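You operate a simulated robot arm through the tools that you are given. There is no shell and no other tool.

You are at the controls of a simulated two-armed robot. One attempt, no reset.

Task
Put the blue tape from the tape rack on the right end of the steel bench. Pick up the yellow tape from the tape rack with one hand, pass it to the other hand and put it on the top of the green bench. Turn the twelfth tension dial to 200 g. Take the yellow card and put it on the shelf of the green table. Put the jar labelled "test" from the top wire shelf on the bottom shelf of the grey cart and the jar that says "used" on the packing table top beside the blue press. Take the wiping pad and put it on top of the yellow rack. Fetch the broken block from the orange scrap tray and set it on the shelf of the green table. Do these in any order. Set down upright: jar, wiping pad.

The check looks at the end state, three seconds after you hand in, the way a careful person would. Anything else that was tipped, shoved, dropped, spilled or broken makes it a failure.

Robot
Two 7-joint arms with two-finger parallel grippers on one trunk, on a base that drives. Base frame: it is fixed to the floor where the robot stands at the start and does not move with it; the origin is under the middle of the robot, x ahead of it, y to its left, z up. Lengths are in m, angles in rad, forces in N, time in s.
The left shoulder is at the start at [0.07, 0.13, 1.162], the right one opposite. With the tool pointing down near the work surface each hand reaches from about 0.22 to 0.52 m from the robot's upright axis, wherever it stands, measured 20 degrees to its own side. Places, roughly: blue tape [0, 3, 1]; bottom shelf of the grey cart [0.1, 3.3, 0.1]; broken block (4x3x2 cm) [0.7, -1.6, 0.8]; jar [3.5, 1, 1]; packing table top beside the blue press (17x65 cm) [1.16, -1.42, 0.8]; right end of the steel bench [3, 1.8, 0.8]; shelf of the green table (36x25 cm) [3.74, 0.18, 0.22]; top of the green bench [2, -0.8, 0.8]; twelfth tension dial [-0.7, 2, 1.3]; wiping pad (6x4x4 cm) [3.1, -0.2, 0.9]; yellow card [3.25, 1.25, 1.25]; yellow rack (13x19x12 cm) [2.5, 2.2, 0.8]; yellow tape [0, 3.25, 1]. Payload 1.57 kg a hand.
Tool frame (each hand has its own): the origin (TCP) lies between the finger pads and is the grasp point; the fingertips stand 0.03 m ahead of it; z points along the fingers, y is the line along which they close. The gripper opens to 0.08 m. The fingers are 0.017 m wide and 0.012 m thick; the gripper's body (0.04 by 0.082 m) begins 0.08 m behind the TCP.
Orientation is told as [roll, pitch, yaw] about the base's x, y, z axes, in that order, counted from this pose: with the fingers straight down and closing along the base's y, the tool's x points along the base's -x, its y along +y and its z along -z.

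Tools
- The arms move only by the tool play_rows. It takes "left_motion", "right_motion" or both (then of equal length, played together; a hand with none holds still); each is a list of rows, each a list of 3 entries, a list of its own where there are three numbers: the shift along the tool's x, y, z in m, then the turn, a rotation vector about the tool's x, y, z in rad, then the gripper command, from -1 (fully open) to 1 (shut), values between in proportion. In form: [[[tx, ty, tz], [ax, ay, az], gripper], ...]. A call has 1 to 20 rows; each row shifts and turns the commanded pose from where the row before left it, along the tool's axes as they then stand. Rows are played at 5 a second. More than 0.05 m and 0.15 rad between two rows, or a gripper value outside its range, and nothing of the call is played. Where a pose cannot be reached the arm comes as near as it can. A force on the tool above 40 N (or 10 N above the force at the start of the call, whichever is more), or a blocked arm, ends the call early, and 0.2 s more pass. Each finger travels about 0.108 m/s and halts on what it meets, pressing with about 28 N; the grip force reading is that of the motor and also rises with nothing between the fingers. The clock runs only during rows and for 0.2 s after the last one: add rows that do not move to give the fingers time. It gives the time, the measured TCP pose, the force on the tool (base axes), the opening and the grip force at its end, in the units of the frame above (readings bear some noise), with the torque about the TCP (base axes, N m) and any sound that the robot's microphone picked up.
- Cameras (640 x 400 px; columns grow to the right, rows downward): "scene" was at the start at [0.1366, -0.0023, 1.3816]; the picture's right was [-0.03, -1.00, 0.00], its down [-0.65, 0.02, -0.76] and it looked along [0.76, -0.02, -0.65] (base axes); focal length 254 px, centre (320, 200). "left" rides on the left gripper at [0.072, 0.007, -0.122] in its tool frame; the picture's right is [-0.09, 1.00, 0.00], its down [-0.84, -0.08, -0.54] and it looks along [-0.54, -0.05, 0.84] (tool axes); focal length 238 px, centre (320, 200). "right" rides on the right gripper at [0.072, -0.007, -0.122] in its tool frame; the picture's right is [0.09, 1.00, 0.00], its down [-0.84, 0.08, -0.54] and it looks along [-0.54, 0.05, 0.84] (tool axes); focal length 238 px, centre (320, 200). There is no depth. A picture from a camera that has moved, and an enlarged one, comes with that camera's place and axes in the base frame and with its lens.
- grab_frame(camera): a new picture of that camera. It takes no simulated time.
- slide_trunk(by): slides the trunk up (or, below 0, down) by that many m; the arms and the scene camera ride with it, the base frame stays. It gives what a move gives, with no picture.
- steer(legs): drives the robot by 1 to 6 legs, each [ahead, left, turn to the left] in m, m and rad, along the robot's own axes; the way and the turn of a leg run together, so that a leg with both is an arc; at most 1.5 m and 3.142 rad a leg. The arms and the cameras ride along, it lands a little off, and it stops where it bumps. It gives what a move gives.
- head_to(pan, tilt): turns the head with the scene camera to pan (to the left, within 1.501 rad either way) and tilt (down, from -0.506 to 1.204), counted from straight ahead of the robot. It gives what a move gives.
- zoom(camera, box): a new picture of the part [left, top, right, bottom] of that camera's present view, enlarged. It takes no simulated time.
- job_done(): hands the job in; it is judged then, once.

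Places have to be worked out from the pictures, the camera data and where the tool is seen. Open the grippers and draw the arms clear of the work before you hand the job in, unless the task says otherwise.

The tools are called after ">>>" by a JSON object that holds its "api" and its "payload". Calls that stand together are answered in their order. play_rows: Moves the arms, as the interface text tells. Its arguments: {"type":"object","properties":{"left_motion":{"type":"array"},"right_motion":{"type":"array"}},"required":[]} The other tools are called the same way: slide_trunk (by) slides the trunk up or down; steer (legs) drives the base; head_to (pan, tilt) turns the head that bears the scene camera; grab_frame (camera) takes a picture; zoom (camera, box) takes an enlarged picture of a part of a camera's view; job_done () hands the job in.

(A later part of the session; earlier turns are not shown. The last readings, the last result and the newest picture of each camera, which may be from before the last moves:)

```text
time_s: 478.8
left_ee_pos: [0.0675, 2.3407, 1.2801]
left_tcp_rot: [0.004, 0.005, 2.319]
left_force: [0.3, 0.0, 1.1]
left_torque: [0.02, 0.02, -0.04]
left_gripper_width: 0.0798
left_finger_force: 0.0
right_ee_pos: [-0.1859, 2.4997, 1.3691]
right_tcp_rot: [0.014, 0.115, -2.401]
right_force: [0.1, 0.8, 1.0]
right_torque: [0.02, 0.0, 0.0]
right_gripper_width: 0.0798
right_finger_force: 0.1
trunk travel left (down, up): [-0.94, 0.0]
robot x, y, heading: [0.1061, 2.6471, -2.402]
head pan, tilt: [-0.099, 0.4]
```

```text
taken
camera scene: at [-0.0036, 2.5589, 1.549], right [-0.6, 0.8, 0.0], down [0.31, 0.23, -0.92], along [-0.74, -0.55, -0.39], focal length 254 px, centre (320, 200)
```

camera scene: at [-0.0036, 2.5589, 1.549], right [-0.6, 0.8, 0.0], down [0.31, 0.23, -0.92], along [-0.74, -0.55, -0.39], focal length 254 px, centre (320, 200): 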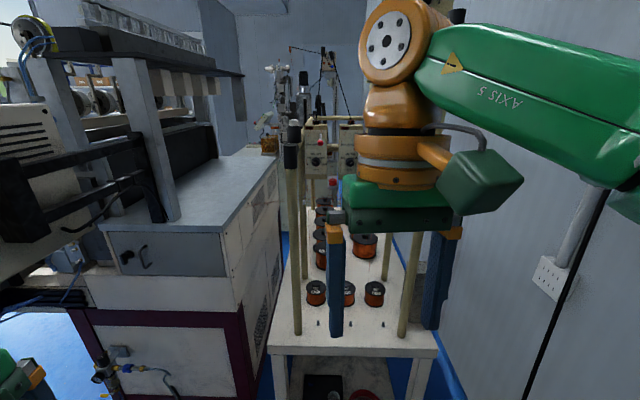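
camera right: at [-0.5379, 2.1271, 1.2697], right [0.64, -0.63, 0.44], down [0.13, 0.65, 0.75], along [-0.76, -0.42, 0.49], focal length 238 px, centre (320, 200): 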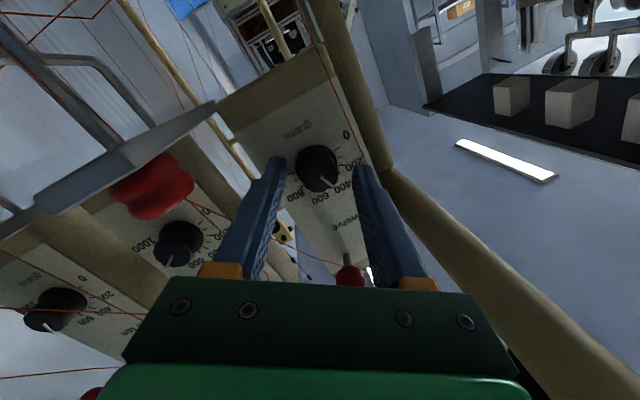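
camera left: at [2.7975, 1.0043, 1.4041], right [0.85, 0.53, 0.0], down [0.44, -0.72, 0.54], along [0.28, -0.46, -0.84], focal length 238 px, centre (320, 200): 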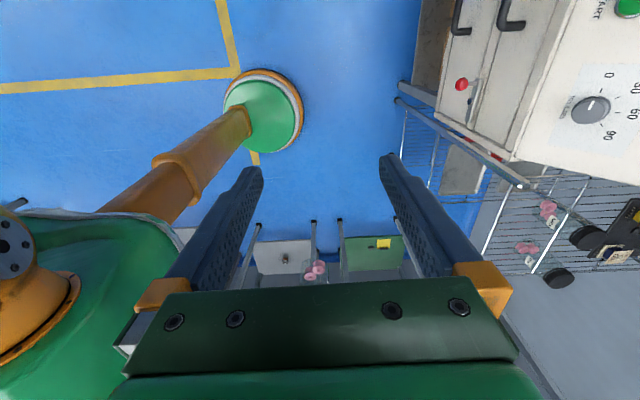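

Right arm is back to normal. Level the tool, then turn to face the cart and inspect the tape rack.

>>> {"api": "play_rows", "payload": {"right_motion": [[[0, 0, 0], [0, -0.115, 0], -1], [[0, 0, 0.03], [0, 0, 0], -1], [[0, 0, 0.03], [0, 0, 0], -1], [[0, 0, 0], [0, 0, 0], -1]]}}

>>> {"api": "steer", "payload": {"legs": [[-0.1, 0, 0], [0, 0, -1.697]]}}

>>> {"api": "head_to", "payload": {"pan": 0.0, "tilt": 0.7}}

>>> {"api": "grab_frame", "payload": {"camera": "scene"}}

>>> {"api": "grab_frame", "payload": {"camera": "right"}}

```text
time_s: 479.8
left_ee_pos: [0.0673, 2.3398, 1.2804]
left_tcp_rot: [0.004, 0.005, 2.319]
left_force: [-0.3, 0.2, -0.4]
left_torque: [0.03, -0.01, 0.02]
left_gripper_width: 0.0802
left_finger_force: 0.0
right_ee_pos: [-0.1857, 2.4979, 1.3112]
right_tcp_rot: [0.012, -0.002, -2.403]
right_force: [0.2, 0.8, 0.6]
right_torque: [0.0, -0.01, -0.01]
right_gripper_width: 0.0798
right_finger_force: 0.1
trunk travel left (down, up): [-0.94, 0.0]
robot x, y, heading: [0.1064, 2.6469, -2.401]
head pan, tilt: [-0.099, 0.4]
```

```text
time_s: 485.1
left_ee_pos: [-0.1195, 2.7985, 1.2805]
left_tcp_rot: [0.005, 0.007, 0.607]
left_force: [0.2, -0.3, 0.1]
left_torque: [0.01, 0.01, 0.0]
left_gripper_width: 0.0801
left_finger_force: 0.0
right_ee_pos: [0.0728, 3.0257, 1.3098]
right_tcp_rot: [0.013, -0.002, 2.169]
right_force: [0.0, -0.5, 0.9]
right_torque: [0.02, -0.01, -0.05]
right_gripper_width: 0.08
right_finger_force: 0.0
trunk travel left (down, up): [-0.94, 0.0]
robot x, y, heading: [0.1797, 2.7157, 2.169]
head pan, tilt: [-0.099, 0.4]
```

```text
time_s: 485.9
left_ee_pos: [-0.1184, 2.7977, 1.2799]
left_tcp_rot: [0.003, 0.006, 0.605]
left_force: [0.7, -0.6, 0.4]
left_torque: [0.02, 0.0, 0.0]
left_gripper_width: 0.0798
left_finger_force: 0.0
right_ee_pos: [0.073, 3.0259, 1.3108]
right_tcp_rot: [0.011, 0.0, 2.17]
right_force: [0.0, -0.2, 0.4]
right_torque: [0.02, 0.0, 0.01]
right_gripper_width: 0.0801
right_finger_force: 0.0
trunk travel left (down, up): [-0.94, 0.0]
robot x, y, heading: [0.179, 2.7131, 2.172]
head pan, tilt: [0.0, 0.7]
```

```text
taken
camera scene: at [0.1051, 2.828, 1.5222], right [0.82, 0.57, 0.0], down [0.36, -0.53, -0.77], along [-0.43, 0.63, -0.64], focal length 254 px, centre (320, 200)
```

scene: 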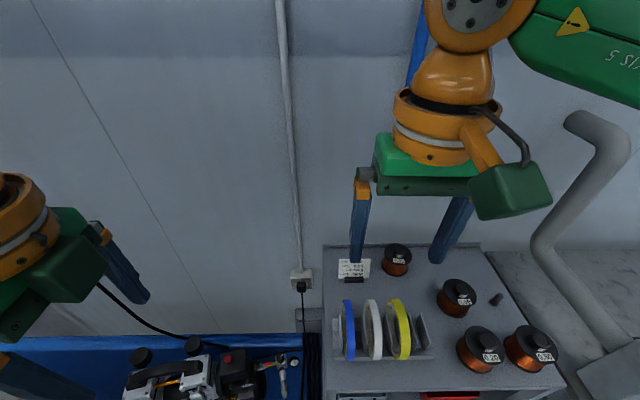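

```text
taken
camera right: at [0.121, 2.9707, 1.4314], right [-0.77, -0.64, 0.01], down [-0.53, 0.65, 0.54], along [-0.35, 0.41, -0.84], focal length 238 px, centre (320, 200)
```

right: 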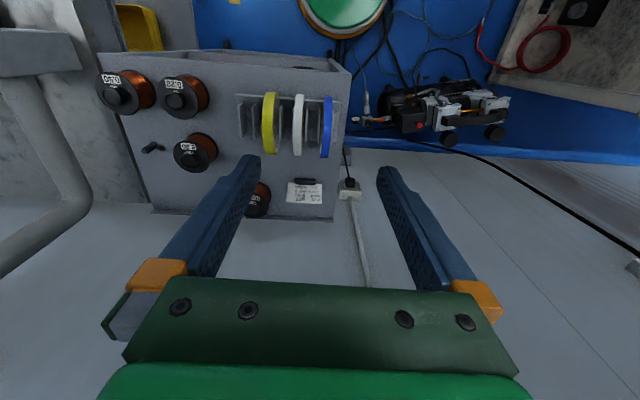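

>>> {"api": "zoom", "payload": {"camera": "scene", "box": [320, 280, 440, 380]}}

>>> {"api": "zoom", "payload": {"camera": "right", "box": [225, 80, 345, 170]}}

```text
4.00 times, centred on (380, 330) of scene
camera zoom: at [0.1051, 2.828, 1.5222], right [0.82, 0.57, 0.0], down [0.36, -0.53, -0.77], along [-0.43, 0.63, -0.64], focal length 1015 px, centre (80, -320)
```

zoom: 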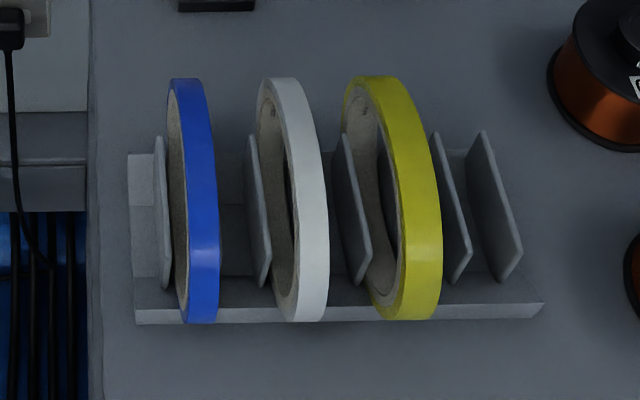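

```text
4.44 times, centred on (285, 125) of right
camera zoom: at [0.121, 2.9707, 1.4314], right [-0.77, -0.64, 0.01], down [-0.53, 0.65, 0.54], along [-0.35, 0.41, -0.84], focal length 1059 px, centre (476, 533)
```

zoom: 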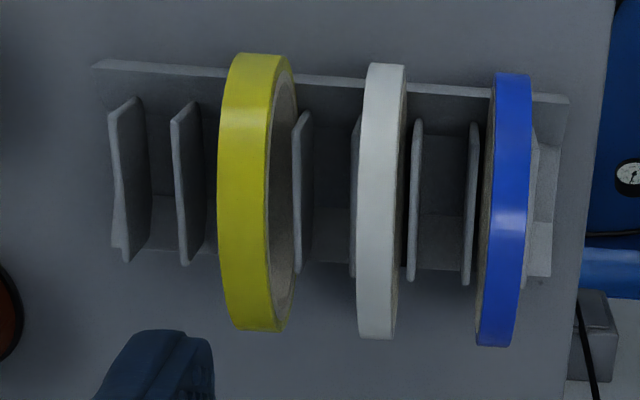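

The yellow tape stands at about (0.115, 3.135), top z≈0.98, ~2.4 cm wide, within the right hand's reach. Lower the trunk and bring the right hand above it.

>>> {"api": "slide_trunk", "payload": {"by": -0.14}}

>>> {"api": "play_rows", "payload": {"right_motion": [[[-0.033, -0.048, 0], [0, 0, 0], -0.1], [[-0.033, -0.048, 0.01], [0, 0, 0], -0.1], [[0, 0, 0.04], [0, 0, 0], -0.1], [[0, 0, 0.03], [0, 0, 0], -0.1], [[0, 0, 0], [0, 0, 0], -0.1]]}}

>>> {"api": "grab_frame", "payload": {"camera": "right"}}

>>> {"api": "grab_frame", "payload": {"camera": "scene"}}

```text
time_s: 487.5
left_ee_pos: [-0.1189, 2.799, 1.1392]
left_tcp_rot: [0.003, 0.005, 0.606]
left_force: [0.2, 1.1, 0.4]
left_torque: [0.01, -0.01, -0.01]
left_gripper_width: 0.0801
left_finger_force: 0.0
right_ee_pos: [0.0715, 3.0258, 1.1707]
right_tcp_rot: [0.012, -0.002, 2.171]
right_force: [0.4, -0.9, 0.2]
right_torque: [0.01, 0.02, -0.04]
right_gripper_width: 0.0798
right_finger_force: 0.1
trunk travel left (down, up): [-0.8, 0.14]
robot x, y, heading: [0.1762, 2.715, 2.166]
head pan, tilt: [0.0, 0.7]
```

```text
refused: row 1 steps farther than a row can; nothing moved
```

```text
taken
camera right: at [0.1211, 2.9707, 1.2914], right [-0.77, -0.64, 0.01], down [-0.53, 0.65, 0.54], along [-0.35, 0.41, -0.84], focal length 238 px, centre (320, 200)
```

right: 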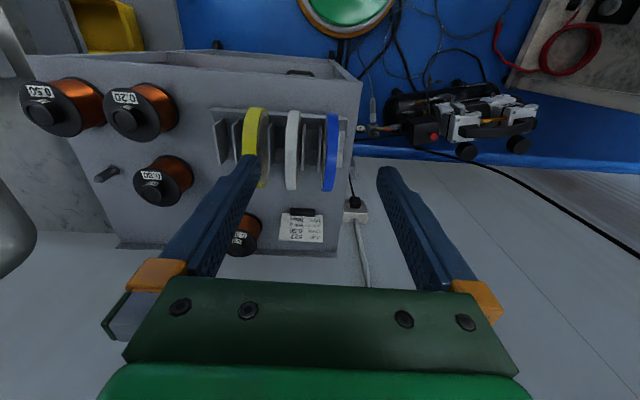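

```text
taken
camera scene: at [0.1052, 2.8279, 1.3821], right [0.82, 0.57, 0.0], down [0.36, -0.53, -0.76], along [-0.43, 0.63, -0.64], focal length 254 px, centre (320, 200)
```

scene: 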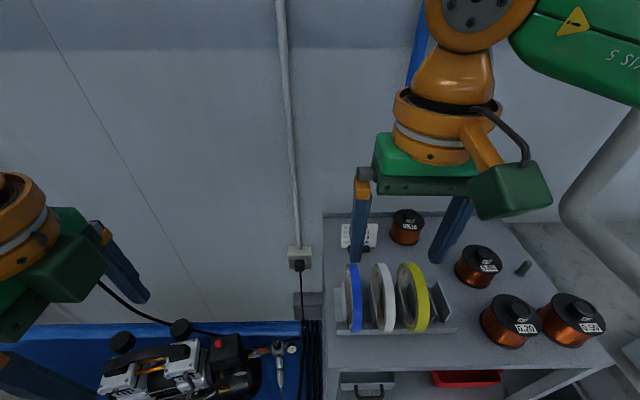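

Repeat with smaller steps.

>>> {"api": "play_rows", "payload": {"right_motion": [[[-0.02, -0.0321, 0], [0, 0, 0], -0.1], [[-0.02, -0.0321, 0], [0, 0, 0], -0.1], [[-0.02, -0.0321, 0.01], [0, 0, 0], -0.1], [[0, 0, 0.04], [0, 0, -0.012], -0.1], [[0, 0, 0.03], [0, 0, 0], -0.1], [[0, 0, 0], [0, 0, 0], -0.1]]}}

>>> {"api": "grab_frame", "payload": {"camera": "right"}}

>>> {"api": "zoom", "payload": {"camera": "scene", "box": [320, 220, 480, 360]}}

```text
time_s: 488.9
left_ee_pos: [-0.1189, 2.7967, 1.1412]
left_tcp_rot: [0.003, 0.006, 0.604]
left_force: [0.4, -0.6, 0.4]
left_torque: [0.03, 0.0, 0.0]
left_gripper_width: 0.08
left_finger_force: 0.1
right_ee_pos: [0.1182, 3.1312, 1.0916]
right_tcp_rot: [0.013, -0.003, 2.181]
right_force: [-0.3, -0.1, -0.3]
right_torque: [0.0, 0.01, 0.03]
right_gripper_width: 0.044
right_finger_force: 0.0
trunk travel left (down, up): [-0.8, 0.14]
robot x, y, heading: [0.1815, 2.7152, 2.172]
head pan, tilt: [0.0, 0.7]
```

```text
taken
camera right: at [0.1674, 3.076, 1.2115], right [-0.76, -0.65, 0.01], down [-0.54, 0.64, 0.54], along [-0.36, 0.41, -0.84], focal length 238 px, centre (320, 200)
```

right: 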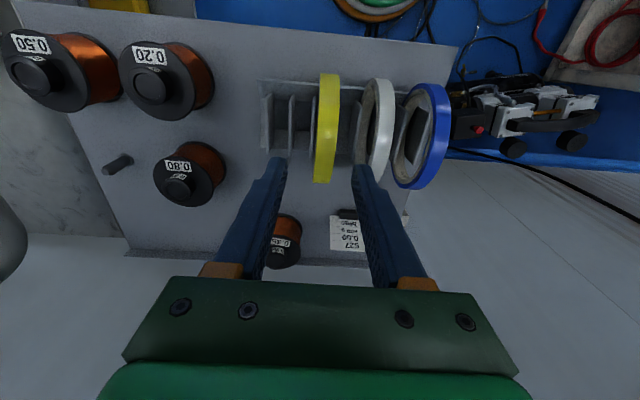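

```text
2.86 times, centred on (400, 290) of scene
camera zoom: at [0.1052, 2.8276, 1.3822], right [0.82, 0.57, 0.0], down [0.36, -0.53, -0.77], along [-0.43, 0.63, -0.64], focal length 725 px, centre (91, -57)
```

zoom: 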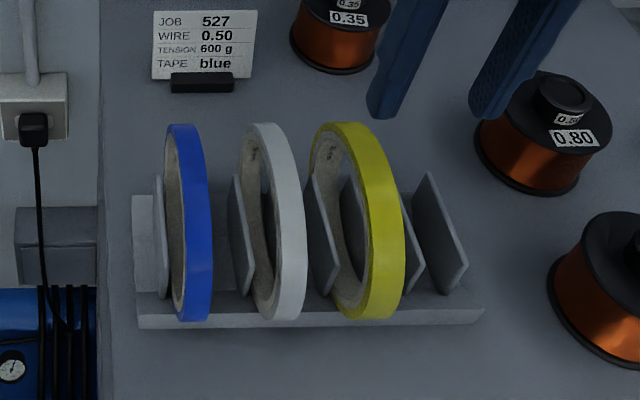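

Ring centre is ~2 cm further forward. Shift and lower, watching the fingers straddle the tape rim.

>>> {"api": "play_rows", "payload": {"right_motion": [[[-0.019, 0.004, 0.02], [0, 0, 0], -0.1], [[0, 0, 0.03], [0, 0, 0], -0.1], [[0, 0, 0.02], [0, 0, 0], -0.1], [[0, 0, 0], [0, 0, 0], -0.1]]}}

>>> {"api": "zoom", "payload": {"camera": "right", "box": [240, 80, 400, 240]}}

>>> {"api": "zoom", "payload": {"camera": "scene", "box": [320, 220, 480, 360]}}

```text
time_s: 489.9
left_ee_pos: [-0.1184, 2.7982, 1.1392]
left_tcp_rot: [0.003, 0.006, 0.604]
left_force: [-0.6, 0.0, 0.0]
left_torque: [0.03, 0.02, 0.02]
left_gripper_width: 0.0801
left_finger_force: 0.1
right_ee_pos: [0.101, 3.1431, 1.0191]
right_tcp_rot: [0.014, -0.001, 2.182]
right_force: [0.0, -0.5, -0.7]
right_torque: [0.01, 0.02, -0.01]
right_gripper_width: 0.0439
right_finger_force: 0.2
trunk travel left (down, up): [-0.8, 0.14]
robot x, y, heading: [0.1779, 2.7135, 2.17]
head pan, tilt: [0.0, 0.7]
```

```text
2.50 times, centred on (320, 160) of right
camera zoom: at [0.151, 3.0887, 1.139], right [-0.76, -0.65, 0.01], down [-0.54, 0.65, 0.54], along [-0.36, 0.41, -0.84], focal length 596 px, centre (320, 300)
```

zoom: 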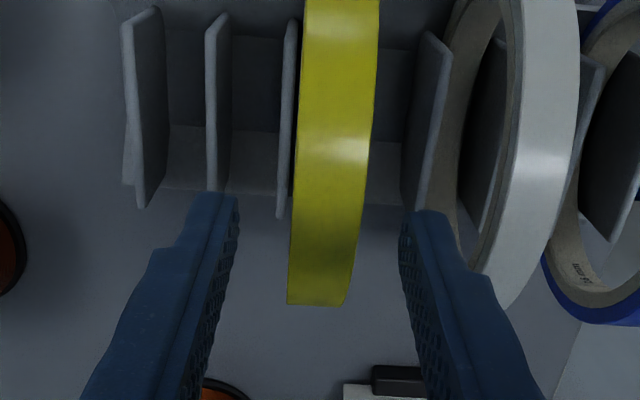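

```text
2.86 times, centred on (400, 290) of scene
camera zoom: at [0.1049, 2.8281, 1.3821], right [0.82, 0.57, 0.0], down [0.36, -0.53, -0.76], along [-0.43, 0.63, -0.64], focal length 725 px, centre (91, -57)
```

zoom: 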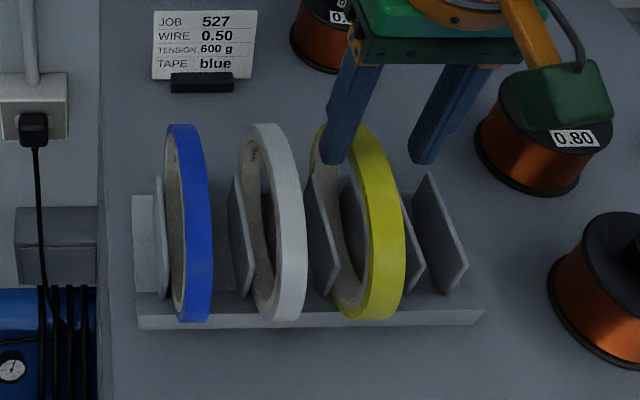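

Dividers are low (~0.89), so gripping near the top is safe. Lower 3.5 cm and close on the rim.

>>> {"api": "play_rows", "payload": {"right_motion": [[[0, 0.001, 0.02], [0, 0, 0], -0.1], [[0, 0, 0.015], [0, 0, 0], -0.1], [[0, 0, 0], [0, 0, 0], -0.1], [[0, 0, 0], [0, 0, 0], 0.1], [[0, 0, 0], [0, 0, 0], 0.4], [[0, 0, 0], [0, 0, 0], 0.6], [[0, 0, 0], [0, 0, 0], 0.8], [[0, 0, 0], [0, 0, 0], 0.8]]}}

>>> {"api": "zoom", "payload": {"camera": "right", "box": [240, 80, 400, 240]}}

>>> {"api": "zoom", "payload": {"camera": "scene", "box": [320, 220, 480, 360]}}

```text
time_s: 491.7
left_ee_pos: [-0.1194, 2.7981, 1.1392]
left_tcp_rot: [0.003, 0.004, 0.607]
left_force: [-0.4, -0.5, 1.2]
left_torque: [0.02, -0.01, 0.03]
left_gripper_width: 0.08
left_finger_force: 0.0
right_ee_pos: [0.1019, 3.1427, 0.9833]
right_tcp_rot: [0.011, -0.001, 2.181]
right_force: [-0.9, 0.3, 0.6]
right_torque: [-0.02, -0.01, 0.0]
right_gripper_width: 0.0197
right_finger_force: 28.2
trunk travel left (down, up): [-0.8, 0.14]
robot x, y, heading: [0.1809, 2.7156, 2.174]
head pan, tilt: [0.0, 0.7]
```

```text
2.50 times, centred on (320, 160) of right
camera zoom: at [0.1507, 3.0876, 1.1044], right [-0.76, -0.65, 0.01], down [-0.54, 0.64, 0.54], along [-0.36, 0.41, -0.84], focal length 596 px, centre (320, 300)
```

zoom: 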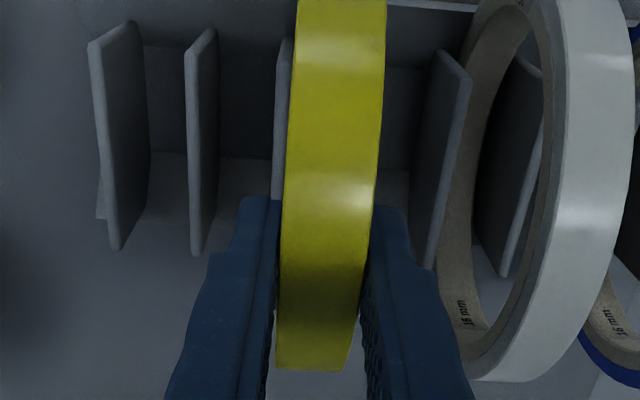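

```text
2.86 times, centred on (400, 290) of scene
camera zoom: at [0.1052, 2.8281, 1.3821], right [0.82, 0.57, 0.0], down [0.36, -0.53, -0.76], along [-0.43, 0.63, -0.64], focal length 725 px, centre (91, -57)
```

zoom: 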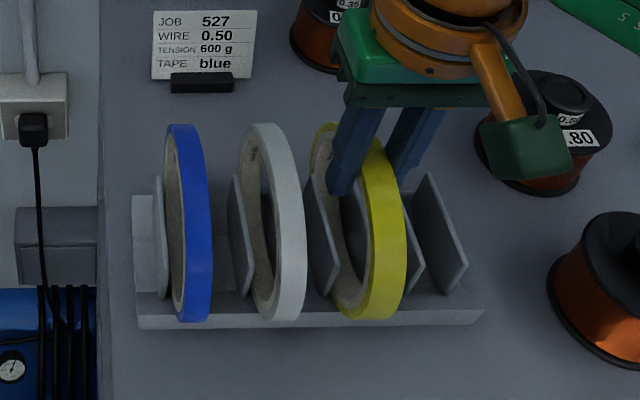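

Gripped (2 cm). Lift straight up clear of the rack.

>>> {"api": "play_rows", "payload": {"right_motion": [[[0, 0, -0.02], [0, 0, 0], 0.8], [[0, 0, -0.04], [0, 0, 0], 0.8], [[0, 0, -0.04], [0, 0, 0], 0.8], [[0, 0, -0.04], [0, 0, 0], 0.8], [[0.01, 0, -0.04], [0, 0, 0], 0.8], [[0.02, 0, -0.02], [0, 0, 0], 0.8], [[0, 0, 0], [0, 0, 0], 0.8]]}}

>>> {"api": "grab_frame", "payload": {"camera": "scene"}}

>>> {"api": "grab_frame", "payload": {"camera": "right"}}

```text
time_s: 493.3
left_ee_pos: [-0.1185, 2.7992, 1.1398]
left_tcp_rot: [0.004, 0.006, 0.606]
left_force: [-0.2, -0.2, -0.5]
left_torque: [-0.03, 0.04, -0.02]
left_gripper_width: 0.08
left_finger_force: 0.0
right_ee_pos: [0.1207, 3.1176, 1.1837]
right_tcp_rot: [0.014, -0.001, 2.181]
right_force: [0.7, 0.4, -0.8]
right_torque: [-0.01, -0.01, -0.01]
right_gripper_width: 0.0197
right_finger_force: 28.2
trunk travel left (down, up): [-0.8, 0.14]
robot x, y, heading: [0.1803, 2.7174, 2.173]
head pan, tilt: [0.0, 0.7]
```

```text
taken
camera scene: at [0.105, 2.8288, 1.382], right [0.82, 0.57, 0.0], down [0.36, -0.53, -0.76], along [-0.43, 0.63, -0.64], focal length 254 px, centre (320, 200)
```

scene: 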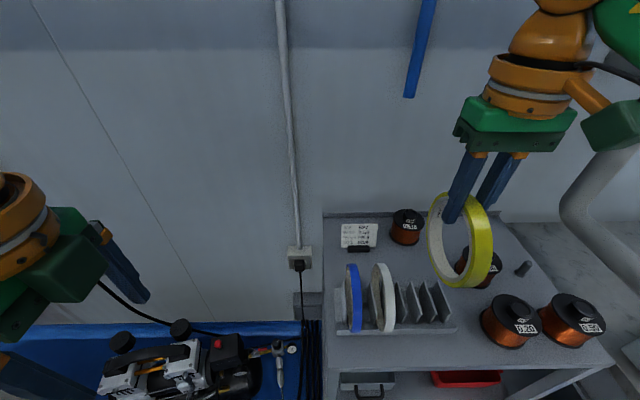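

```text
taken
camera right: at [0.1692, 3.0638, 1.3047], right [-0.76, -0.65, 0.01], down [-0.54, 0.65, 0.54], along [-0.36, 0.41, -0.84], focal length 238 px, centre (320, 200)
```

right: 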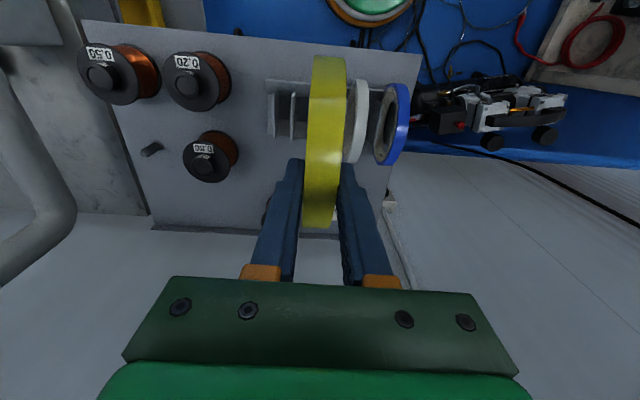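

Yellow tape is in the right hand. Back off from the cart, then turn the right wrist so the tape's axis points forward for the handover.

>>> {"api": "steer", "payload": {"legs": [[-0.35, 0, 0]]}}

>>> {"api": "play_rows", "payload": {"right_motion": [[[0, 0, 0], [0, 0, 0.143], 0.8], [[0, 0, 0], [0, 0, 0.143], 0.8], [[0, 0, 0], [0, 0, 0.143], 0.8], [[0, 0, 0], [0, 0, 0.143], 0.8], [[0, 0, 0], [0, 0, 0.143], 0.8], [[0, 0, 0], [0, 0, 0.143], 0.8], [[0, 0, 0], [0, 0, 0.143], 0.8], [[0, 0, 0], [0, 0, 0.143], 0.8], [[0, 0, 0], [0, 0, 0.143], 0.8], [[0, 0, 0], [0, 0, 0.143], 0.8], [[0, 0, 0], [0, 0, 0.141], 0.8], [[0, 0, 0], [0, 0, 0], 0.8]]}}

>>> {"api": "play_rows", "payload": {"right_motion": [[[0, 0.01, 0.01], [0, 0.145, 0], 0.8], [[0, 0.01, 0.01], [0, 0.145, 0], 0.8], [[0, 0.01, 0.01], [0, 0.145, 0], 0.8], [[0, 0, 0.01], [0, 0.145, 0], 0.8], [[0, 0, 0.01], [0, 0.145, 0], 0.8], [[0, 0, 0.01], [0, 0.145, 0], 0.8], [[0, 0, 0], [0, 0, 0], 0.8]]}}

>>> {"api": "head_to", "payload": {"pan": 0.0, "tilt": 0.6}}

>>> {"api": "grab_frame", "payload": {"camera": "scene"}}

```text
time_s: 495.6
left_ee_pos: [0.0744, 2.518, 1.1395]
left_tcp_rot: [0.001, 0.005, 0.601]
left_force: [0.0, -0.3, -0.8]
left_torque: [-0.01, 0.0, 0.0]
left_gripper_width: 0.0799
left_finger_force: 0.0
right_ee_pos: [0.3138, 2.8358, 1.1832]
right_tcp_rot: [0.013, 0.0, 2.178]
right_force: [-0.2, 0.6, -0.4]
right_torque: [0.0, -0.01, -0.03]
right_gripper_width: 0.0196
right_finger_force: 27.9
trunk travel left (down, up): [-0.8, 0.14]
robot x, y, heading: [0.3748, 2.4362, 2.164]
head pan, tilt: [0.0, 0.7]
```

```text
time_s: 498.2
left_ee_pos: [0.0759, 2.5141, 1.1407]
left_tcp_rot: [0.003, 0.006, 0.601]
left_force: [0.6, -0.6, 0.4]
left_torque: [0.0, 0.03, 0.01]
left_gripper_width: 0.08
left_finger_force: 0.1
right_ee_pos: [0.3149, 2.8342, 1.1844]
right_tcp_rot: [0.001, 0.01, 0.605]
right_force: [0.3, -0.2, -1.2]
right_torque: [0.03, -0.02, 0.0]
right_gripper_width: 0.0199
right_finger_force: 27.8
trunk travel left (down, up): [-0.8, 0.14]
robot x, y, heading: [0.3729, 2.4344, 2.168]
head pan, tilt: [0.0, 0.7]
```

```text
time_s: 499.8
left_ee_pos: [0.075, 2.516, 1.1406]
left_tcp_rot: [0.002, 0.006, 0.602]
left_force: [0.7, -0.1, 0.1]
left_torque: [-0.01, 0.01, -0.02]
left_gripper_width: 0.0802
left_finger_force: 0.1
right_ee_pos: [0.2797, 2.8468, 1.1295]
right_tcp_rot: [0.001, 0.884, 0.608]
right_force: [0.6, 0.2, -1.3]
right_torque: [0.07, -0.02, -0.01]
right_gripper_width: 0.0198
right_finger_force: 28.2
trunk travel left (down, up): [-0.8, 0.14]
robot x, y, heading: [0.3743, 2.4343, 2.169]
head pan, tilt: [0.0, 0.7]
```

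```text
time_s: 500.4
left_ee_pos: [0.0747, 2.5151, 1.1397]
left_tcp_rot: [0.005, 0.004, 0.601]
left_force: [-0.3, 0.6, -0.1]
left_torque: [-0.01, -0.02, 0.0]
left_gripper_width: 0.0798
left_finger_force: 0.0
right_ee_pos: [0.2801, 2.8474, 1.1289]
right_tcp_rot: [0.003, 0.881, 0.607]
right_force: [0.9, 0.3, -0.3]
right_torque: [0.05, -0.04, 0.02]
right_gripper_width: 0.0195
right_finger_force: 28.6
trunk travel left (down, up): [-0.8, 0.14]
robot x, y, heading: [0.3776, 2.4337, 2.167]
head pan, tilt: [0.0, 0.6]
```

```text
taken
camera scene: at [0.2974, 2.5475, 1.3907], right [0.83, 0.56, 0.0], down [0.32, -0.47, -0.82], along [-0.46, 0.68, -0.57], focal length 254 px, centre (320, 200)
```

scene: 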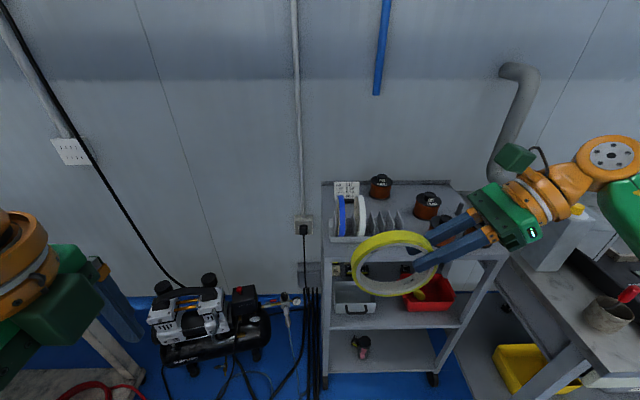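

The tape is presented well by the right hand. Bring it toward the centre and set the left hand in a mirrored pre-grasp pose.

>>> {"api": "play_rows", "payload": {"right_motion": [[[0.0287, 0, 0.0347], [0, 0, 0], 0.8], [[0.0287, 0, 0.0347], [0, 0, 0], 0.8], [[0, 0, 0], [0, 0, 0], 0.8]]}}

>>> {"api": "play_rows", "payload": {"left_motion": [[[-0.01, 0.04, -0.016], [0, 0, 0], -0.3], [[-0.01, 0.04, -0.016], [0, 0, 0], -0.3], [[-0.01, 0.04, -0.016], [0, 0, 0], -0.3], [[-0.01, 0.04, -0.016], [0, 0, 0], -0.3], [[0, 0, 0], [0, -0.145, 0], -0.3], [[0, 0, 0], [0, -0.145, 0], -0.3], [[0, 0, 0], [0, -0.145, 0], -0.3], [[0, 0, 0], [0, -0.145, 0], -0.3], [[0, 0, 0], [0, -0.145, 0], -0.3], [[0, 0, 0], [0, -0.145, 0], -0.3], [[0, 0, 0], [0, 0, 0], -0.3]]}}

>>> {"api": "grab_frame", "payload": {"camera": "scene"}}

>>> {"api": "grab_frame", "payload": {"camera": "left"}}

```text
time_s: 501.2
left_ee_pos: [0.0765, 2.5153, 1.1403]
left_tcp_rot: [0.004, 0.004, 0.602]
left_force: [0.8, 0.2, -0.1]
left_torque: [-0.02, -0.01, 0.04]
left_gripper_width: 0.08
left_finger_force: 0.0
right_ee_pos: [0.2058, 2.7965, 1.1308]
right_tcp_rot: [0.002, 0.883, 0.608]
right_force: [0.8, 0.6, -1.1]
right_torque: [0.05, -0.01, 0.0]
right_gripper_width: 0.0196
right_finger_force: 28.5
trunk travel left (down, up): [-0.8, 0.14]
robot x, y, heading: [0.3745, 2.4318, 2.164]
head pan, tilt: [0.0, 0.6]
```

```text
time_s: 503.6
left_ee_pos: [0.0196, 2.6283, 1.1783]
left_tcp_rot: [0.006, -0.868, 0.599]
left_force: [0.2, -0.1, -0.7]
left_torque: [0.02, -0.01, 0.03]
left_gripper_width: 0.0518
left_finger_force: 0.0
left hand out of reach, approached as far as the arm can: row 3, 4
right_ee_pos: [0.2056, 2.7967, 1.1313]
right_tcp_rot: [0.002, 0.884, 0.607]
right_force: [-0.1, 0.9, -0.2]
right_torque: [0.02, -0.01, 0.02]
right_gripper_width: 0.0197
right_finger_force: 27.9
trunk travel left (down, up): [-0.8, 0.14]
robot x, y, heading: [0.3718, 2.4312, 2.169]
head pan, tilt: [0.0, 0.6]
```

```text
taken
camera scene: at [0.2976, 2.5477, 1.3907], right [0.83, 0.56, 0.0], down [0.32, -0.47, -0.82], along [-0.46, 0.68, -0.57], focal length 254 px, centre (320, 200)
```

scene: 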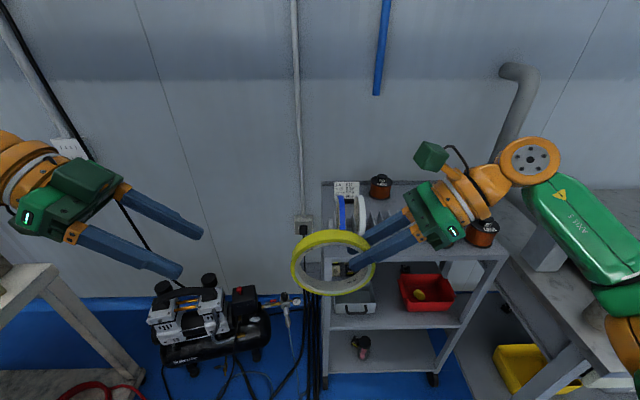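

```text
taken
camera left: at [-0.0963, 2.5554, 1.2046], right [-0.52, 0.85, 0.07], down [0.15, 0.01, 0.99], along [0.84, 0.52, -0.13], focal length 238 px, centre (320, 200)
```

left: 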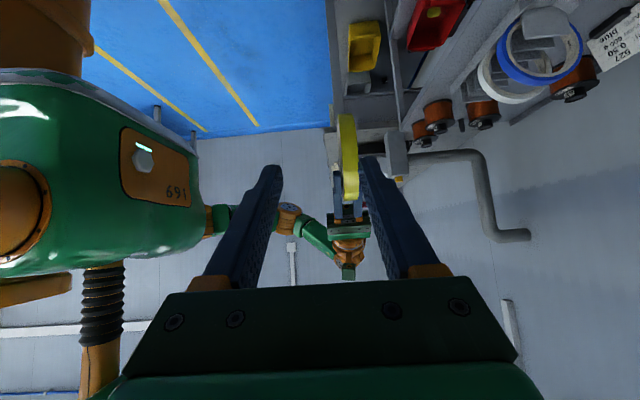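

Ring centre ≈(0.166, 2.769, 1.091). Align the left hand with the ring's radial line (forward 3.4 cm, right/up 6 cm), staying back ~15 cm.

>>> {"api": "play_rows", "payload": {"left_motion": [[[-0.03, 0.012, 0.0], [0, 0, 0], -0.3], [[-0.033, 0.011, 0.0], [0, 0, 0], -0.3], [[0, 0.011, 0.02], [0, 0, 0], -0.3], [[0, 0, 0.03], [0, 0, 0], -0.3], [[0, 0, 0], [0, 0, 0], -0.3]]}}

>>> {"api": "grab_frame", "payload": {"camera": "left"}}

>>> {"api": "grab_frame", "payload": {"camera": "scene"}}

```text
time_s: 504.9
left_ee_pos: [0.0676, 2.7028, 1.1926]
left_tcp_rot: [0.006, -0.866, 0.599]
left_force: [-0.3, 0.5, -0.2]
left_torque: [-0.02, -0.03, 0.01]
left_gripper_width: 0.0516
left_finger_force: 0.1
right_ee_pos: [0.2067, 2.797, 1.1305]
right_tcp_rot: [0.002, 0.884, 0.609]
right_force: [0.6, -1.2, -0.8]
right_torque: [0.04, -0.03, -0.01]
right_gripper_width: 0.0197
right_finger_force: 28.6
trunk travel left (down, up): [-0.8, 0.14]
robot x, y, heading: [0.3745, 2.4304, 2.169]
head pan, tilt: [0.0, 0.6]
```

```text
taken
camera left: at [-0.0495, 2.629, 1.219], right [-0.52, 0.85, 0.07], down [0.15, 0.01, 0.99], along [0.84, 0.52, -0.13], focal length 238 px, centre (320, 200)
```

left: 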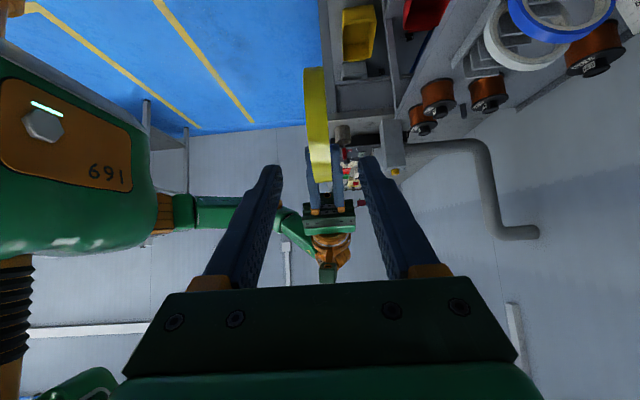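

```text
taken
camera scene: at [0.2978, 2.5476, 1.3907], right [0.83, 0.56, 0.0], down [0.32, -0.47, -0.82], along [-0.46, 0.68, -0.57], focal length 254 px, centre (320, 200)
```

scene: 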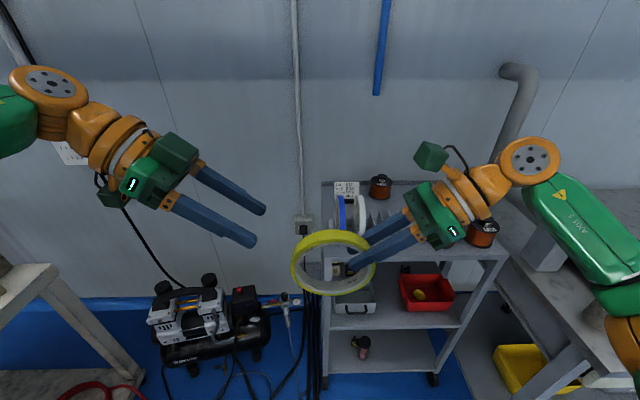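

Aligned: the left hand needs only to advance ~9.4 cm along its axis. Advance 6 cm and check.

>>> {"api": "play_rows", "payload": {"left_motion": [[[0, 0, 0.03], [0, 0, 0], -0.3], [[0, 0, 0.03], [0, 0, 0], -0.3], [[0, 0, 0], [0, 0, 0], -0.3]]}}

>>> {"api": "grab_frame", "payload": {"camera": "left"}}

>>> {"api": "zoom", "payload": {"camera": "scene", "box": [220, 180, 440, 330]}}

```text
time_s: 505.6
left_ee_pos: [0.103, 2.7274, 1.1553]
left_tcp_rot: [0.005, -0.865, 0.598]
left_force: [0.7, 0.1, -0.4]
left_torque: [0.02, 0.02, 0.03]
left_gripper_width: 0.0522
left_finger_force: 0.0
right_ee_pos: [0.2053, 2.797, 1.1312]
right_tcp_rot: [0.002, 0.883, 0.61]
right_force: [0.2, -0.3, -0.7]
right_torque: [-0.01, -0.06, 0.02]
right_gripper_width: 0.0199
right_finger_force: 28.0
trunk travel left (down, up): [-0.8, 0.14]
robot x, y, heading: [0.3757, 2.4318, 2.17]
head pan, tilt: [0.0, 0.6]
```

```text
taken
camera left: at [-0.0131, 2.6538, 1.1807], right [-0.51, 0.85, 0.07], down [0.15, 0.01, 0.99], along [0.84, 0.52, -0.13], focal length 238 px, centre (320, 200)
```

left: 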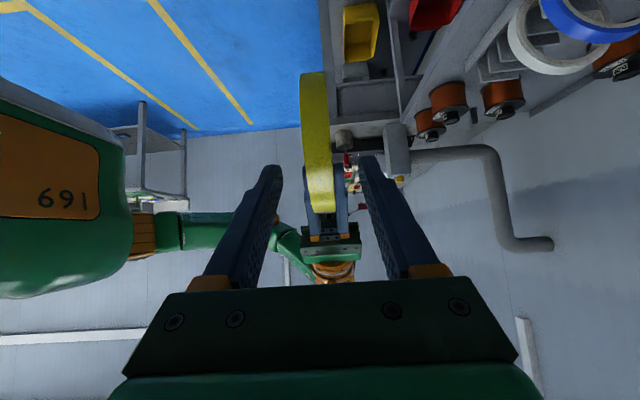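

```text
2.67 times, centred on (330, 255) of scene
camera zoom: at [0.297, 2.5472, 1.3907], right [0.83, 0.56, 0.0], down [0.32, -0.47, -0.82], along [-0.46, 0.68, -0.57], focal length 677 px, centre (293, 53)
```

zoom: 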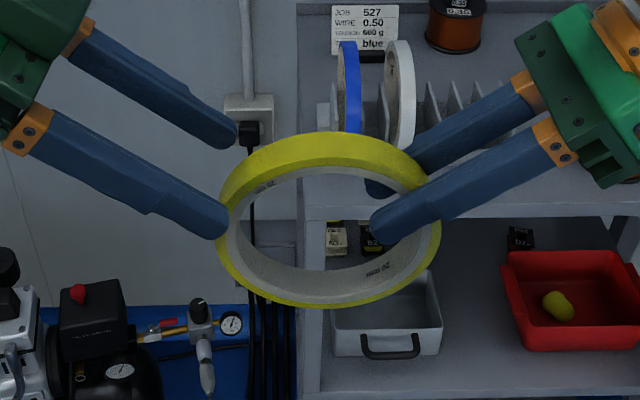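

The left fingers are about to straddle the ring. Advance 3.6 cm more and close.

>>> {"api": "play_rows", "payload": {"left_motion": [[[0, 0, 0.018], [0, 0, 0], -0.3], [[0, 0, 0.018], [0, 0, 0], -0.3], [[0, 0, 0], [0, 0, 0], -0.3], [[0, 0, 0], [0, 0, 0], 0.1], [[0, 0, 0], [0, 0, 0], 0.4], [[0, 0, 0], [0, 0, 0], 0.6], [[0, 0, 0], [0, 0, 0], 0.8], [[0, 0, 0], [0, 0, 0], 0.8]]}}

>>> {"api": "zoom", "payload": {"camera": "scene", "box": [220, 180, 440, 330]}}

>>> {"api": "grab_frame", "payload": {"camera": "left"}}

```text
time_s: 507.4
left_ee_pos: [0.1277, 2.7444, 1.1301]
left_tcp_rot: [0.007, -0.865, 0.6]
left_force: [1.7, -3.1, 0.2]
left_torque: [-0.06, 0.05, -0.14]
left_gripper_width: 0.0195
left_finger_force: 28.0
right_ee_pos: [0.2056, 2.7971, 1.1308]
right_tcp_rot: [0.001, 0.882, 0.607]
right_force: [-2.8, 2.9, -1.4]
right_torque: [0.06, -0.08, -0.23]
right_gripper_width: 0.0198
right_finger_force: 28.1
trunk travel left (down, up): [-0.8, 0.14]
robot x, y, heading: [0.3717, 2.4332, 2.167]
head pan, tilt: [0.0, 0.6]
```

```text
2.67 times, centred on (330, 255) of scene
camera zoom: at [0.2973, 2.5477, 1.3907], right [0.83, 0.56, 0.0], down [0.32, -0.47, -0.82], along [-0.46, 0.68, -0.57], focal length 677 px, centre (293, 53)
```

zoom: 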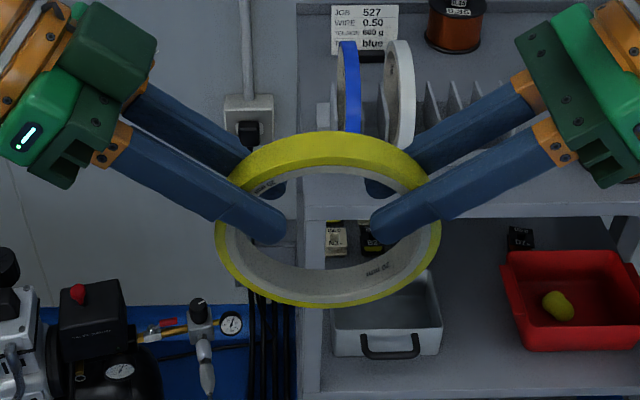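

```text
taken
camera left: at [0.0101, 2.6698, 1.1575], right [-0.51, 0.85, 0.07], down [0.15, 0.01, 0.99], along [0.84, 0.52, -0.13], focal length 238 px, centre (320, 200)
```

left: 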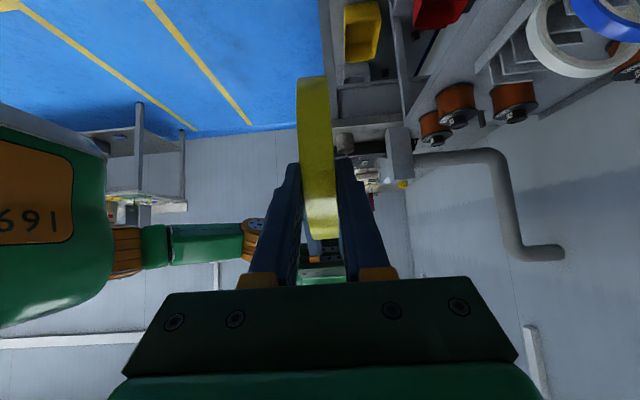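

Both hands hold the tape now. Open the right hand and withdraw it along its axis.

>>> {"api": "play_rows", "payload": {"right_motion": [[[0, 0, 0], [0, 0, 0], 0.4], [[0, 0, 0], [0, 0, 0], 0.0], [[0, 0, 0], [0, 0, 0], -0.3], [[0, 0, -0.02], [0, 0, 0], -0.3], [[0, 0, -0.03], [0, 0, 0], -0.3], [[0, 0, -0.04], [0, 0, 0], -0.3], [[0, 0, -0.02], [0, 0, 0], -0.3], [[0, 0, 0], [0, 0, 0], -0.3]]}}

>>> {"api": "grab_frame", "payload": {"camera": "scene"}}

```text
time_s: 509.2
left_ee_pos: [0.128, 2.7447, 1.1298]
left_tcp_rot: [0.005, -0.865, 0.599]
left_force: [-0.5, -0.8, 0.6]
left_torque: [-0.03, 0.05, -0.03]
left_gripper_width: 0.0195
left_finger_force: 28.0
right_ee_pos: [0.2772, 2.8456, 1.1986]
right_tcp_rot: [0.0, 0.883, 0.609]
right_force: [-0.6, -0.4, 0.7]
right_torque: [-0.02, 0.0, -0.01]
right_gripper_width: 0.0519
right_finger_force: 0.1
trunk travel left (down, up): [-0.8, 0.14]
robot x, y, heading: [0.3747, 2.4335, 2.162]
head pan, tilt: [0.0, 0.6]
```

```text
taken
camera scene: at [0.2972, 2.5476, 1.3907], right [0.83, 0.56, 0.0], down [0.32, -0.47, -0.82], along [-0.46, 0.68, -0.57], focal length 254 px, centre (320, 200)
```

scene: 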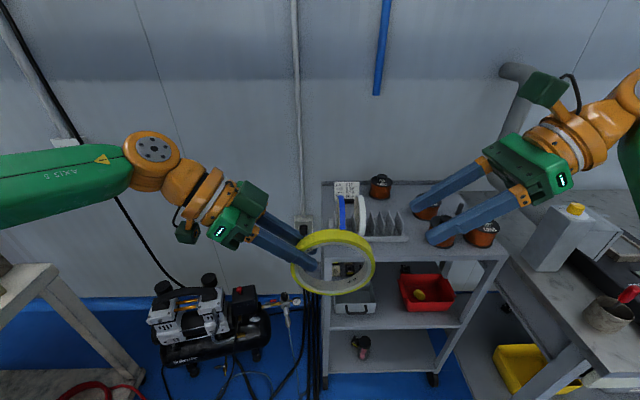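

The left hand has the tape alone. Return both tools to vertical and the right wrist to its normal yaw.

>>> {"api": "play_rows", "payload": {"left_motion": [[[0.03, 0, 0], [0, 0.144, 0], 0.8], [[0.03, 0, 0], [0, 0.144, 0], 0.8], [[0.03, 0, 0], [0, 0.144, 0], 0.8], [[0.03, 0, 0], [0, 0.144, 0], 0.8], [[0.03, -0.02, 0], [0, 0.144, 0], 0.8], [[0.02, -0.03, 0], [0, 0.145, 0], 0.8], [[0, -0.03, 0], [0, 0, 0], 0.8], [[0, 0, 0], [0, 0, 0], 0.8]], "right_motion": [[[0, 0, 0], [0, -0.147, 0], -0.3], [[0, 0, 0], [0, -0.147, 0], -0.3], [[0, 0, 0], [0, -0.147, 0], -0.3], [[0, 0, 0], [0, -0.147, 0], -0.3], [[0, 0, 0], [0, -0.147, 0], -0.3], [[0, 0, 0], [0, -0.148, 0], -0.3], [[0, 0, 0], [0, 0, -0.145], -0.3], [[0, 0, 0], [0, 0, -0.145], -0.3]]}}

>>> {"api": "play_rows", "payload": {"right_motion": [[[0, 0, 0], [0, 0, -0.145], -0.3], [[0, 0, 0], [0, 0, -0.145], -0.3], [[0, 0, 0], [0, 0, -0.145], -0.3], [[0, 0, 0], [0, 0, -0.145], -0.3], [[0, 0, 0], [0, 0, -0.145], -0.3], [[0, 0, 0], [0, 0, -0.145], -0.3], [[0, 0, 0], [0, 0, -0.145], -0.3], [[0, 0, 0], [0, 0, -0.145], -0.3], [[0, 0, 0], [0, 0, -0.12], -0.3], [[0, 0, 0], [0, 0, 0], -0.3]]}}

>>> {"api": "grab_frame", "payload": {"camera": "scene"}}

```text
time_s: 511.1
left_ee_pos: [0.0544, 2.5949, 1.0465]
left_tcp_rot: [0.004, 0.002, 0.603]
left_force: [0.4, -0.5, 0.2]
left_torque: [-0.03, -0.03, -0.04]
left_gripper_width: 0.0194
left_finger_force: 27.9
right_ee_pos: [0.2767, 2.8442, 1.199]
right_tcp_rot: [0.001, 0.001, 0.898]
right_force: [-0.1, 0.6, 0.7]
right_torque: [-0.02, -0.02, -0.02]
right_gripper_width: 0.052
right_finger_force: 0.0
trunk travel left (down, up): [-0.8, 0.14]
robot x, y, heading: [0.3736, 2.4335, 2.17]
head pan, tilt: [0.0, 0.6]
```

```text
time_s: 513.2
left_ee_pos: [0.0534, 2.5956, 1.0469]
left_tcp_rot: [0.004, -0.001, 0.602]
left_force: [0.7, -0.5, 0.1]
left_torque: [0.01, 0.03, 0.05]
left_gripper_width: 0.0196
left_finger_force: 27.4
right_ee_pos: [0.2763, 2.8433, 1.1996]
right_tcp_rot: [-0.001, 0.0, 2.178]
right_force: [-0.1, -0.6, -0.3]
right_torque: [-0.02, -0.02, 0.01]
right_gripper_width: 0.0522
right_finger_force: 0.0
trunk travel left (down, up): [-0.8, 0.14]
robot x, y, heading: [0.3725, 2.4327, 2.166]
head pan, tilt: [0.0, 0.6]
```

```text
taken
camera scene: at [0.2973, 2.5475, 1.3907], right [0.83, 0.56, 0.0], down [0.32, -0.47, -0.82], along [-0.46, 0.68, -0.57], focal length 254 px, centre (320, 200)
```

scene: 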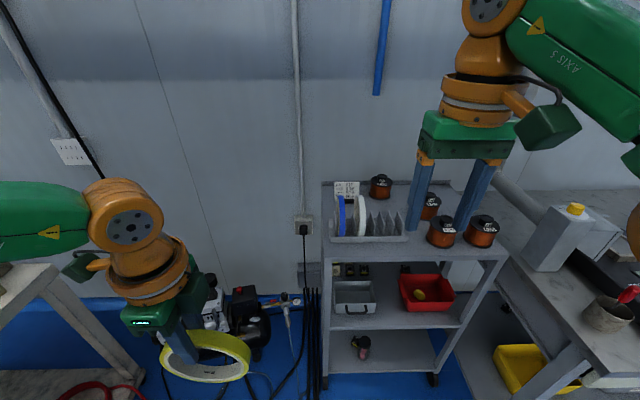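

Raise the left hand with its tape, then drive so the right hand comes over the blue tape.

>>> {"api": "play_rows", "payload": {"left_motion": [[[0, 0, -0.04], [0, 0, 0], 0.8], [[0, 0, -0.04], [0, 0, 0], 0.8], [[0, 0, -0.03], [0, 0, 0], 0.8], [[0, 0, 0], [0, 0, 0], 0.8]]}}

>>> {"api": "steer", "payload": {"legs": [[0.33, 0.085, 0.01]]}}

>>> {"api": "grab_frame", "payload": {"camera": "right"}}

>>> {"api": "head_to", "payload": {"pan": 0.0, "tilt": 0.75}}

>>> {"api": "grab_frame", "payload": {"camera": "scene"}}

```text
time_s: 514.2
left_ee_pos: [0.0535, 2.5993, 1.1599]
left_tcp_rot: [0.003, 0.0, 0.602]
left_force: [-0.5, -0.2, -1.3]
left_torque: [-0.02, 0.01, 0.0]
left_gripper_width: 0.0196
left_finger_force: 27.7
right_ee_pos: [0.2763, 2.8433, 1.1995]
right_tcp_rot: [0.0, -0.002, 2.178]
right_force: [-0.3, 0.1, -0.4]
right_torque: [-0.01, 0.0, 0.02]
right_gripper_width: 0.052
right_finger_force: 0.1
trunk travel left (down, up): [-0.8, 0.14]
robot x, y, heading: [0.373, 2.4309, 2.165]
head pan, tilt: [0.0, 0.6]
```

```text
time_s: 516.5
left_ee_pos: [-0.2026, 2.8137, 1.1608]
left_tcp_rot: [0.005, 0.0, 0.615]
left_force: [0.0, -0.7, -0.9]
left_torque: [0.01, 0.03, -0.01]
left_gripper_width: 0.0196
left_finger_force: 27.9
right_ee_pos: [0.0171, 3.0609, 1.2012]
right_tcp_rot: [0.002, -0.004, 2.186]
right_force: [0.8, -0.5, 0.1]
right_torque: [0.0, 0.03, 0.02]
right_gripper_width: 0.052
right_finger_force: 0.1
trunk travel left (down, up): [-0.8, 0.14]
robot x, y, heading: [0.1166, 2.6546, 2.179]
head pan, tilt: [0.0, 0.6]
```

```text
taken
camera right: at [0.0665, 3.0063, 1.3215], right [-0.76, -0.65, 0.0], down [-0.55, 0.64, 0.54], along [-0.36, 0.41, -0.84], focal length 238 px, centre (320, 200)
```

right: 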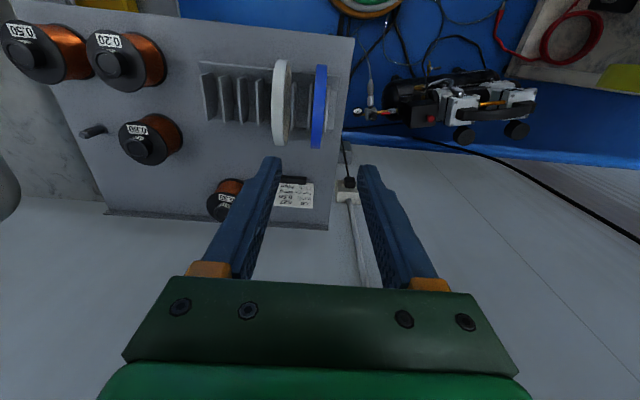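

```text
time_s: 517.2
left_ee_pos: [-0.2039, 2.816, 1.1593]
left_tcp_rot: [0.003, -0.001, 0.614]
left_force: [-0.2, 0.0, -1.7]
left_torque: [-0.03, 0.0, 0.04]
left_gripper_width: 0.0197
left_finger_force: 28.2
right_ee_pos: [0.0165, 3.062, 1.1995]
right_tcp_rot: [0.001, -0.003, 2.189]
right_force: [0.1, 0.4, -0.2]
right_torque: [0.01, 0.01, 0.01]
right_gripper_width: 0.052
right_finger_force: 0.0
trunk travel left (down, up): [-0.8, 0.14]
robot x, y, heading: [0.1133, 2.6509, 2.184]
head pan, tilt: [0.0, 0.75]
```

```text
taken
camera scene: at [0.0435, 2.7625, 1.3779], right [0.82, 0.57, 0.0], down [0.39, -0.56, -0.73], along [-0.42, 0.6, -0.68], focal length 254 px, centre (320, 200)
```

scene: 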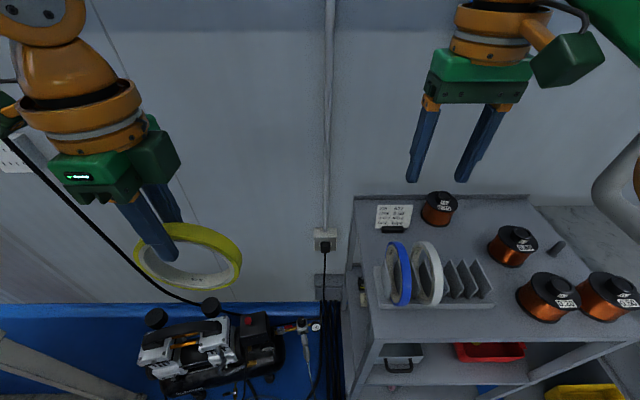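

The blue tape is almost exactly below (1.4 cm further forward). Lower with a 5 cm opening and check before gripping.

>>> {"api": "play_rows", "payload": {"right_motion": [[[-0.014, 0, 0.03], [0, 0, 0], -0.1], [[0, 0, 0.04], [0, 0, 0], -0.1], [[0, 0, 0.04], [0, 0, 0], -0.1], [[0, 0, 0.04], [0, 0, 0], -0.1], [[0, 0, 0.02], [0, 0, 0], -0.1], [[0, 0, 0], [0, 0, 0], -0.1]]}}

>>> {"api": "zoom", "payload": {"camera": "right", "box": [240, 80, 400, 240]}}

>>> {"api": "zoom", "payload": {"camera": "scene", "box": [340, 170, 520, 330]}}

```text
time_s: 518.6
left_ee_pos: [-0.2049, 2.817, 1.1589]
left_tcp_rot: [0.002, 0.0, 0.613]
left_force: [-0.7, -0.5, -1.8]
left_torque: [0.05, -0.03, -0.01]
left_gripper_width: 0.0197
left_finger_force: 28.2
right_ee_pos: [0.0089, 3.0735, 1.0304]
right_tcp_rot: [-0.001, -0.002, 2.188]
right_force: [0.3, 0.3, 0.1]
right_torque: [-0.01, 0.02, 0.02]
right_gripper_width: 0.0441
right_finger_force: 0.2
trunk travel left (down, up): [-0.8, 0.14]
robot x, y, heading: [0.1184, 2.659, 2.182]
head pan, tilt: [0.0, 0.75]
```

```text
2.50 times, centred on (320, 160) of right
camera zoom: at [0.0574, 3.0179, 1.1499], right [-0.76, -0.65, 0.0], down [-0.55, 0.64, 0.54], along [-0.35, 0.41, -0.84], focal length 596 px, centre (320, 300)
```

zoom: 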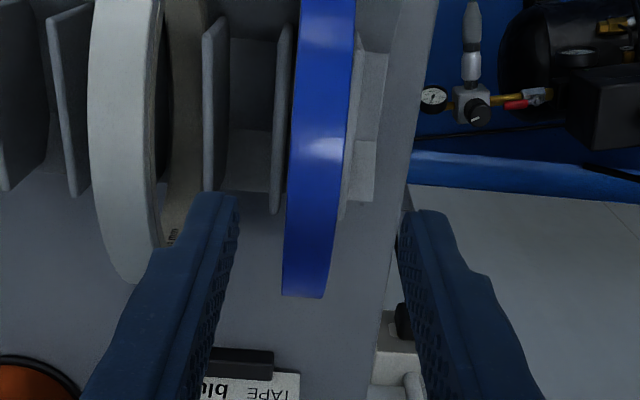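

```text
2.50 times, centred on (430, 250) of scene
camera zoom: at [0.0434, 2.7624, 1.3779], right [0.82, 0.57, 0.0], down [0.39, -0.56, -0.73], along [-0.42, 0.6, -0.68], focal length 635 px, centre (45, 75)
```

zoom: 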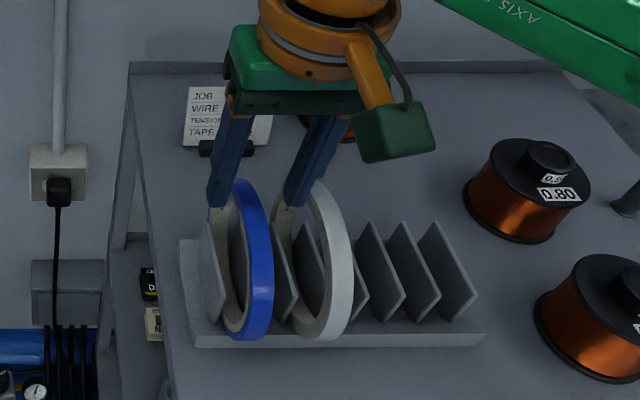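

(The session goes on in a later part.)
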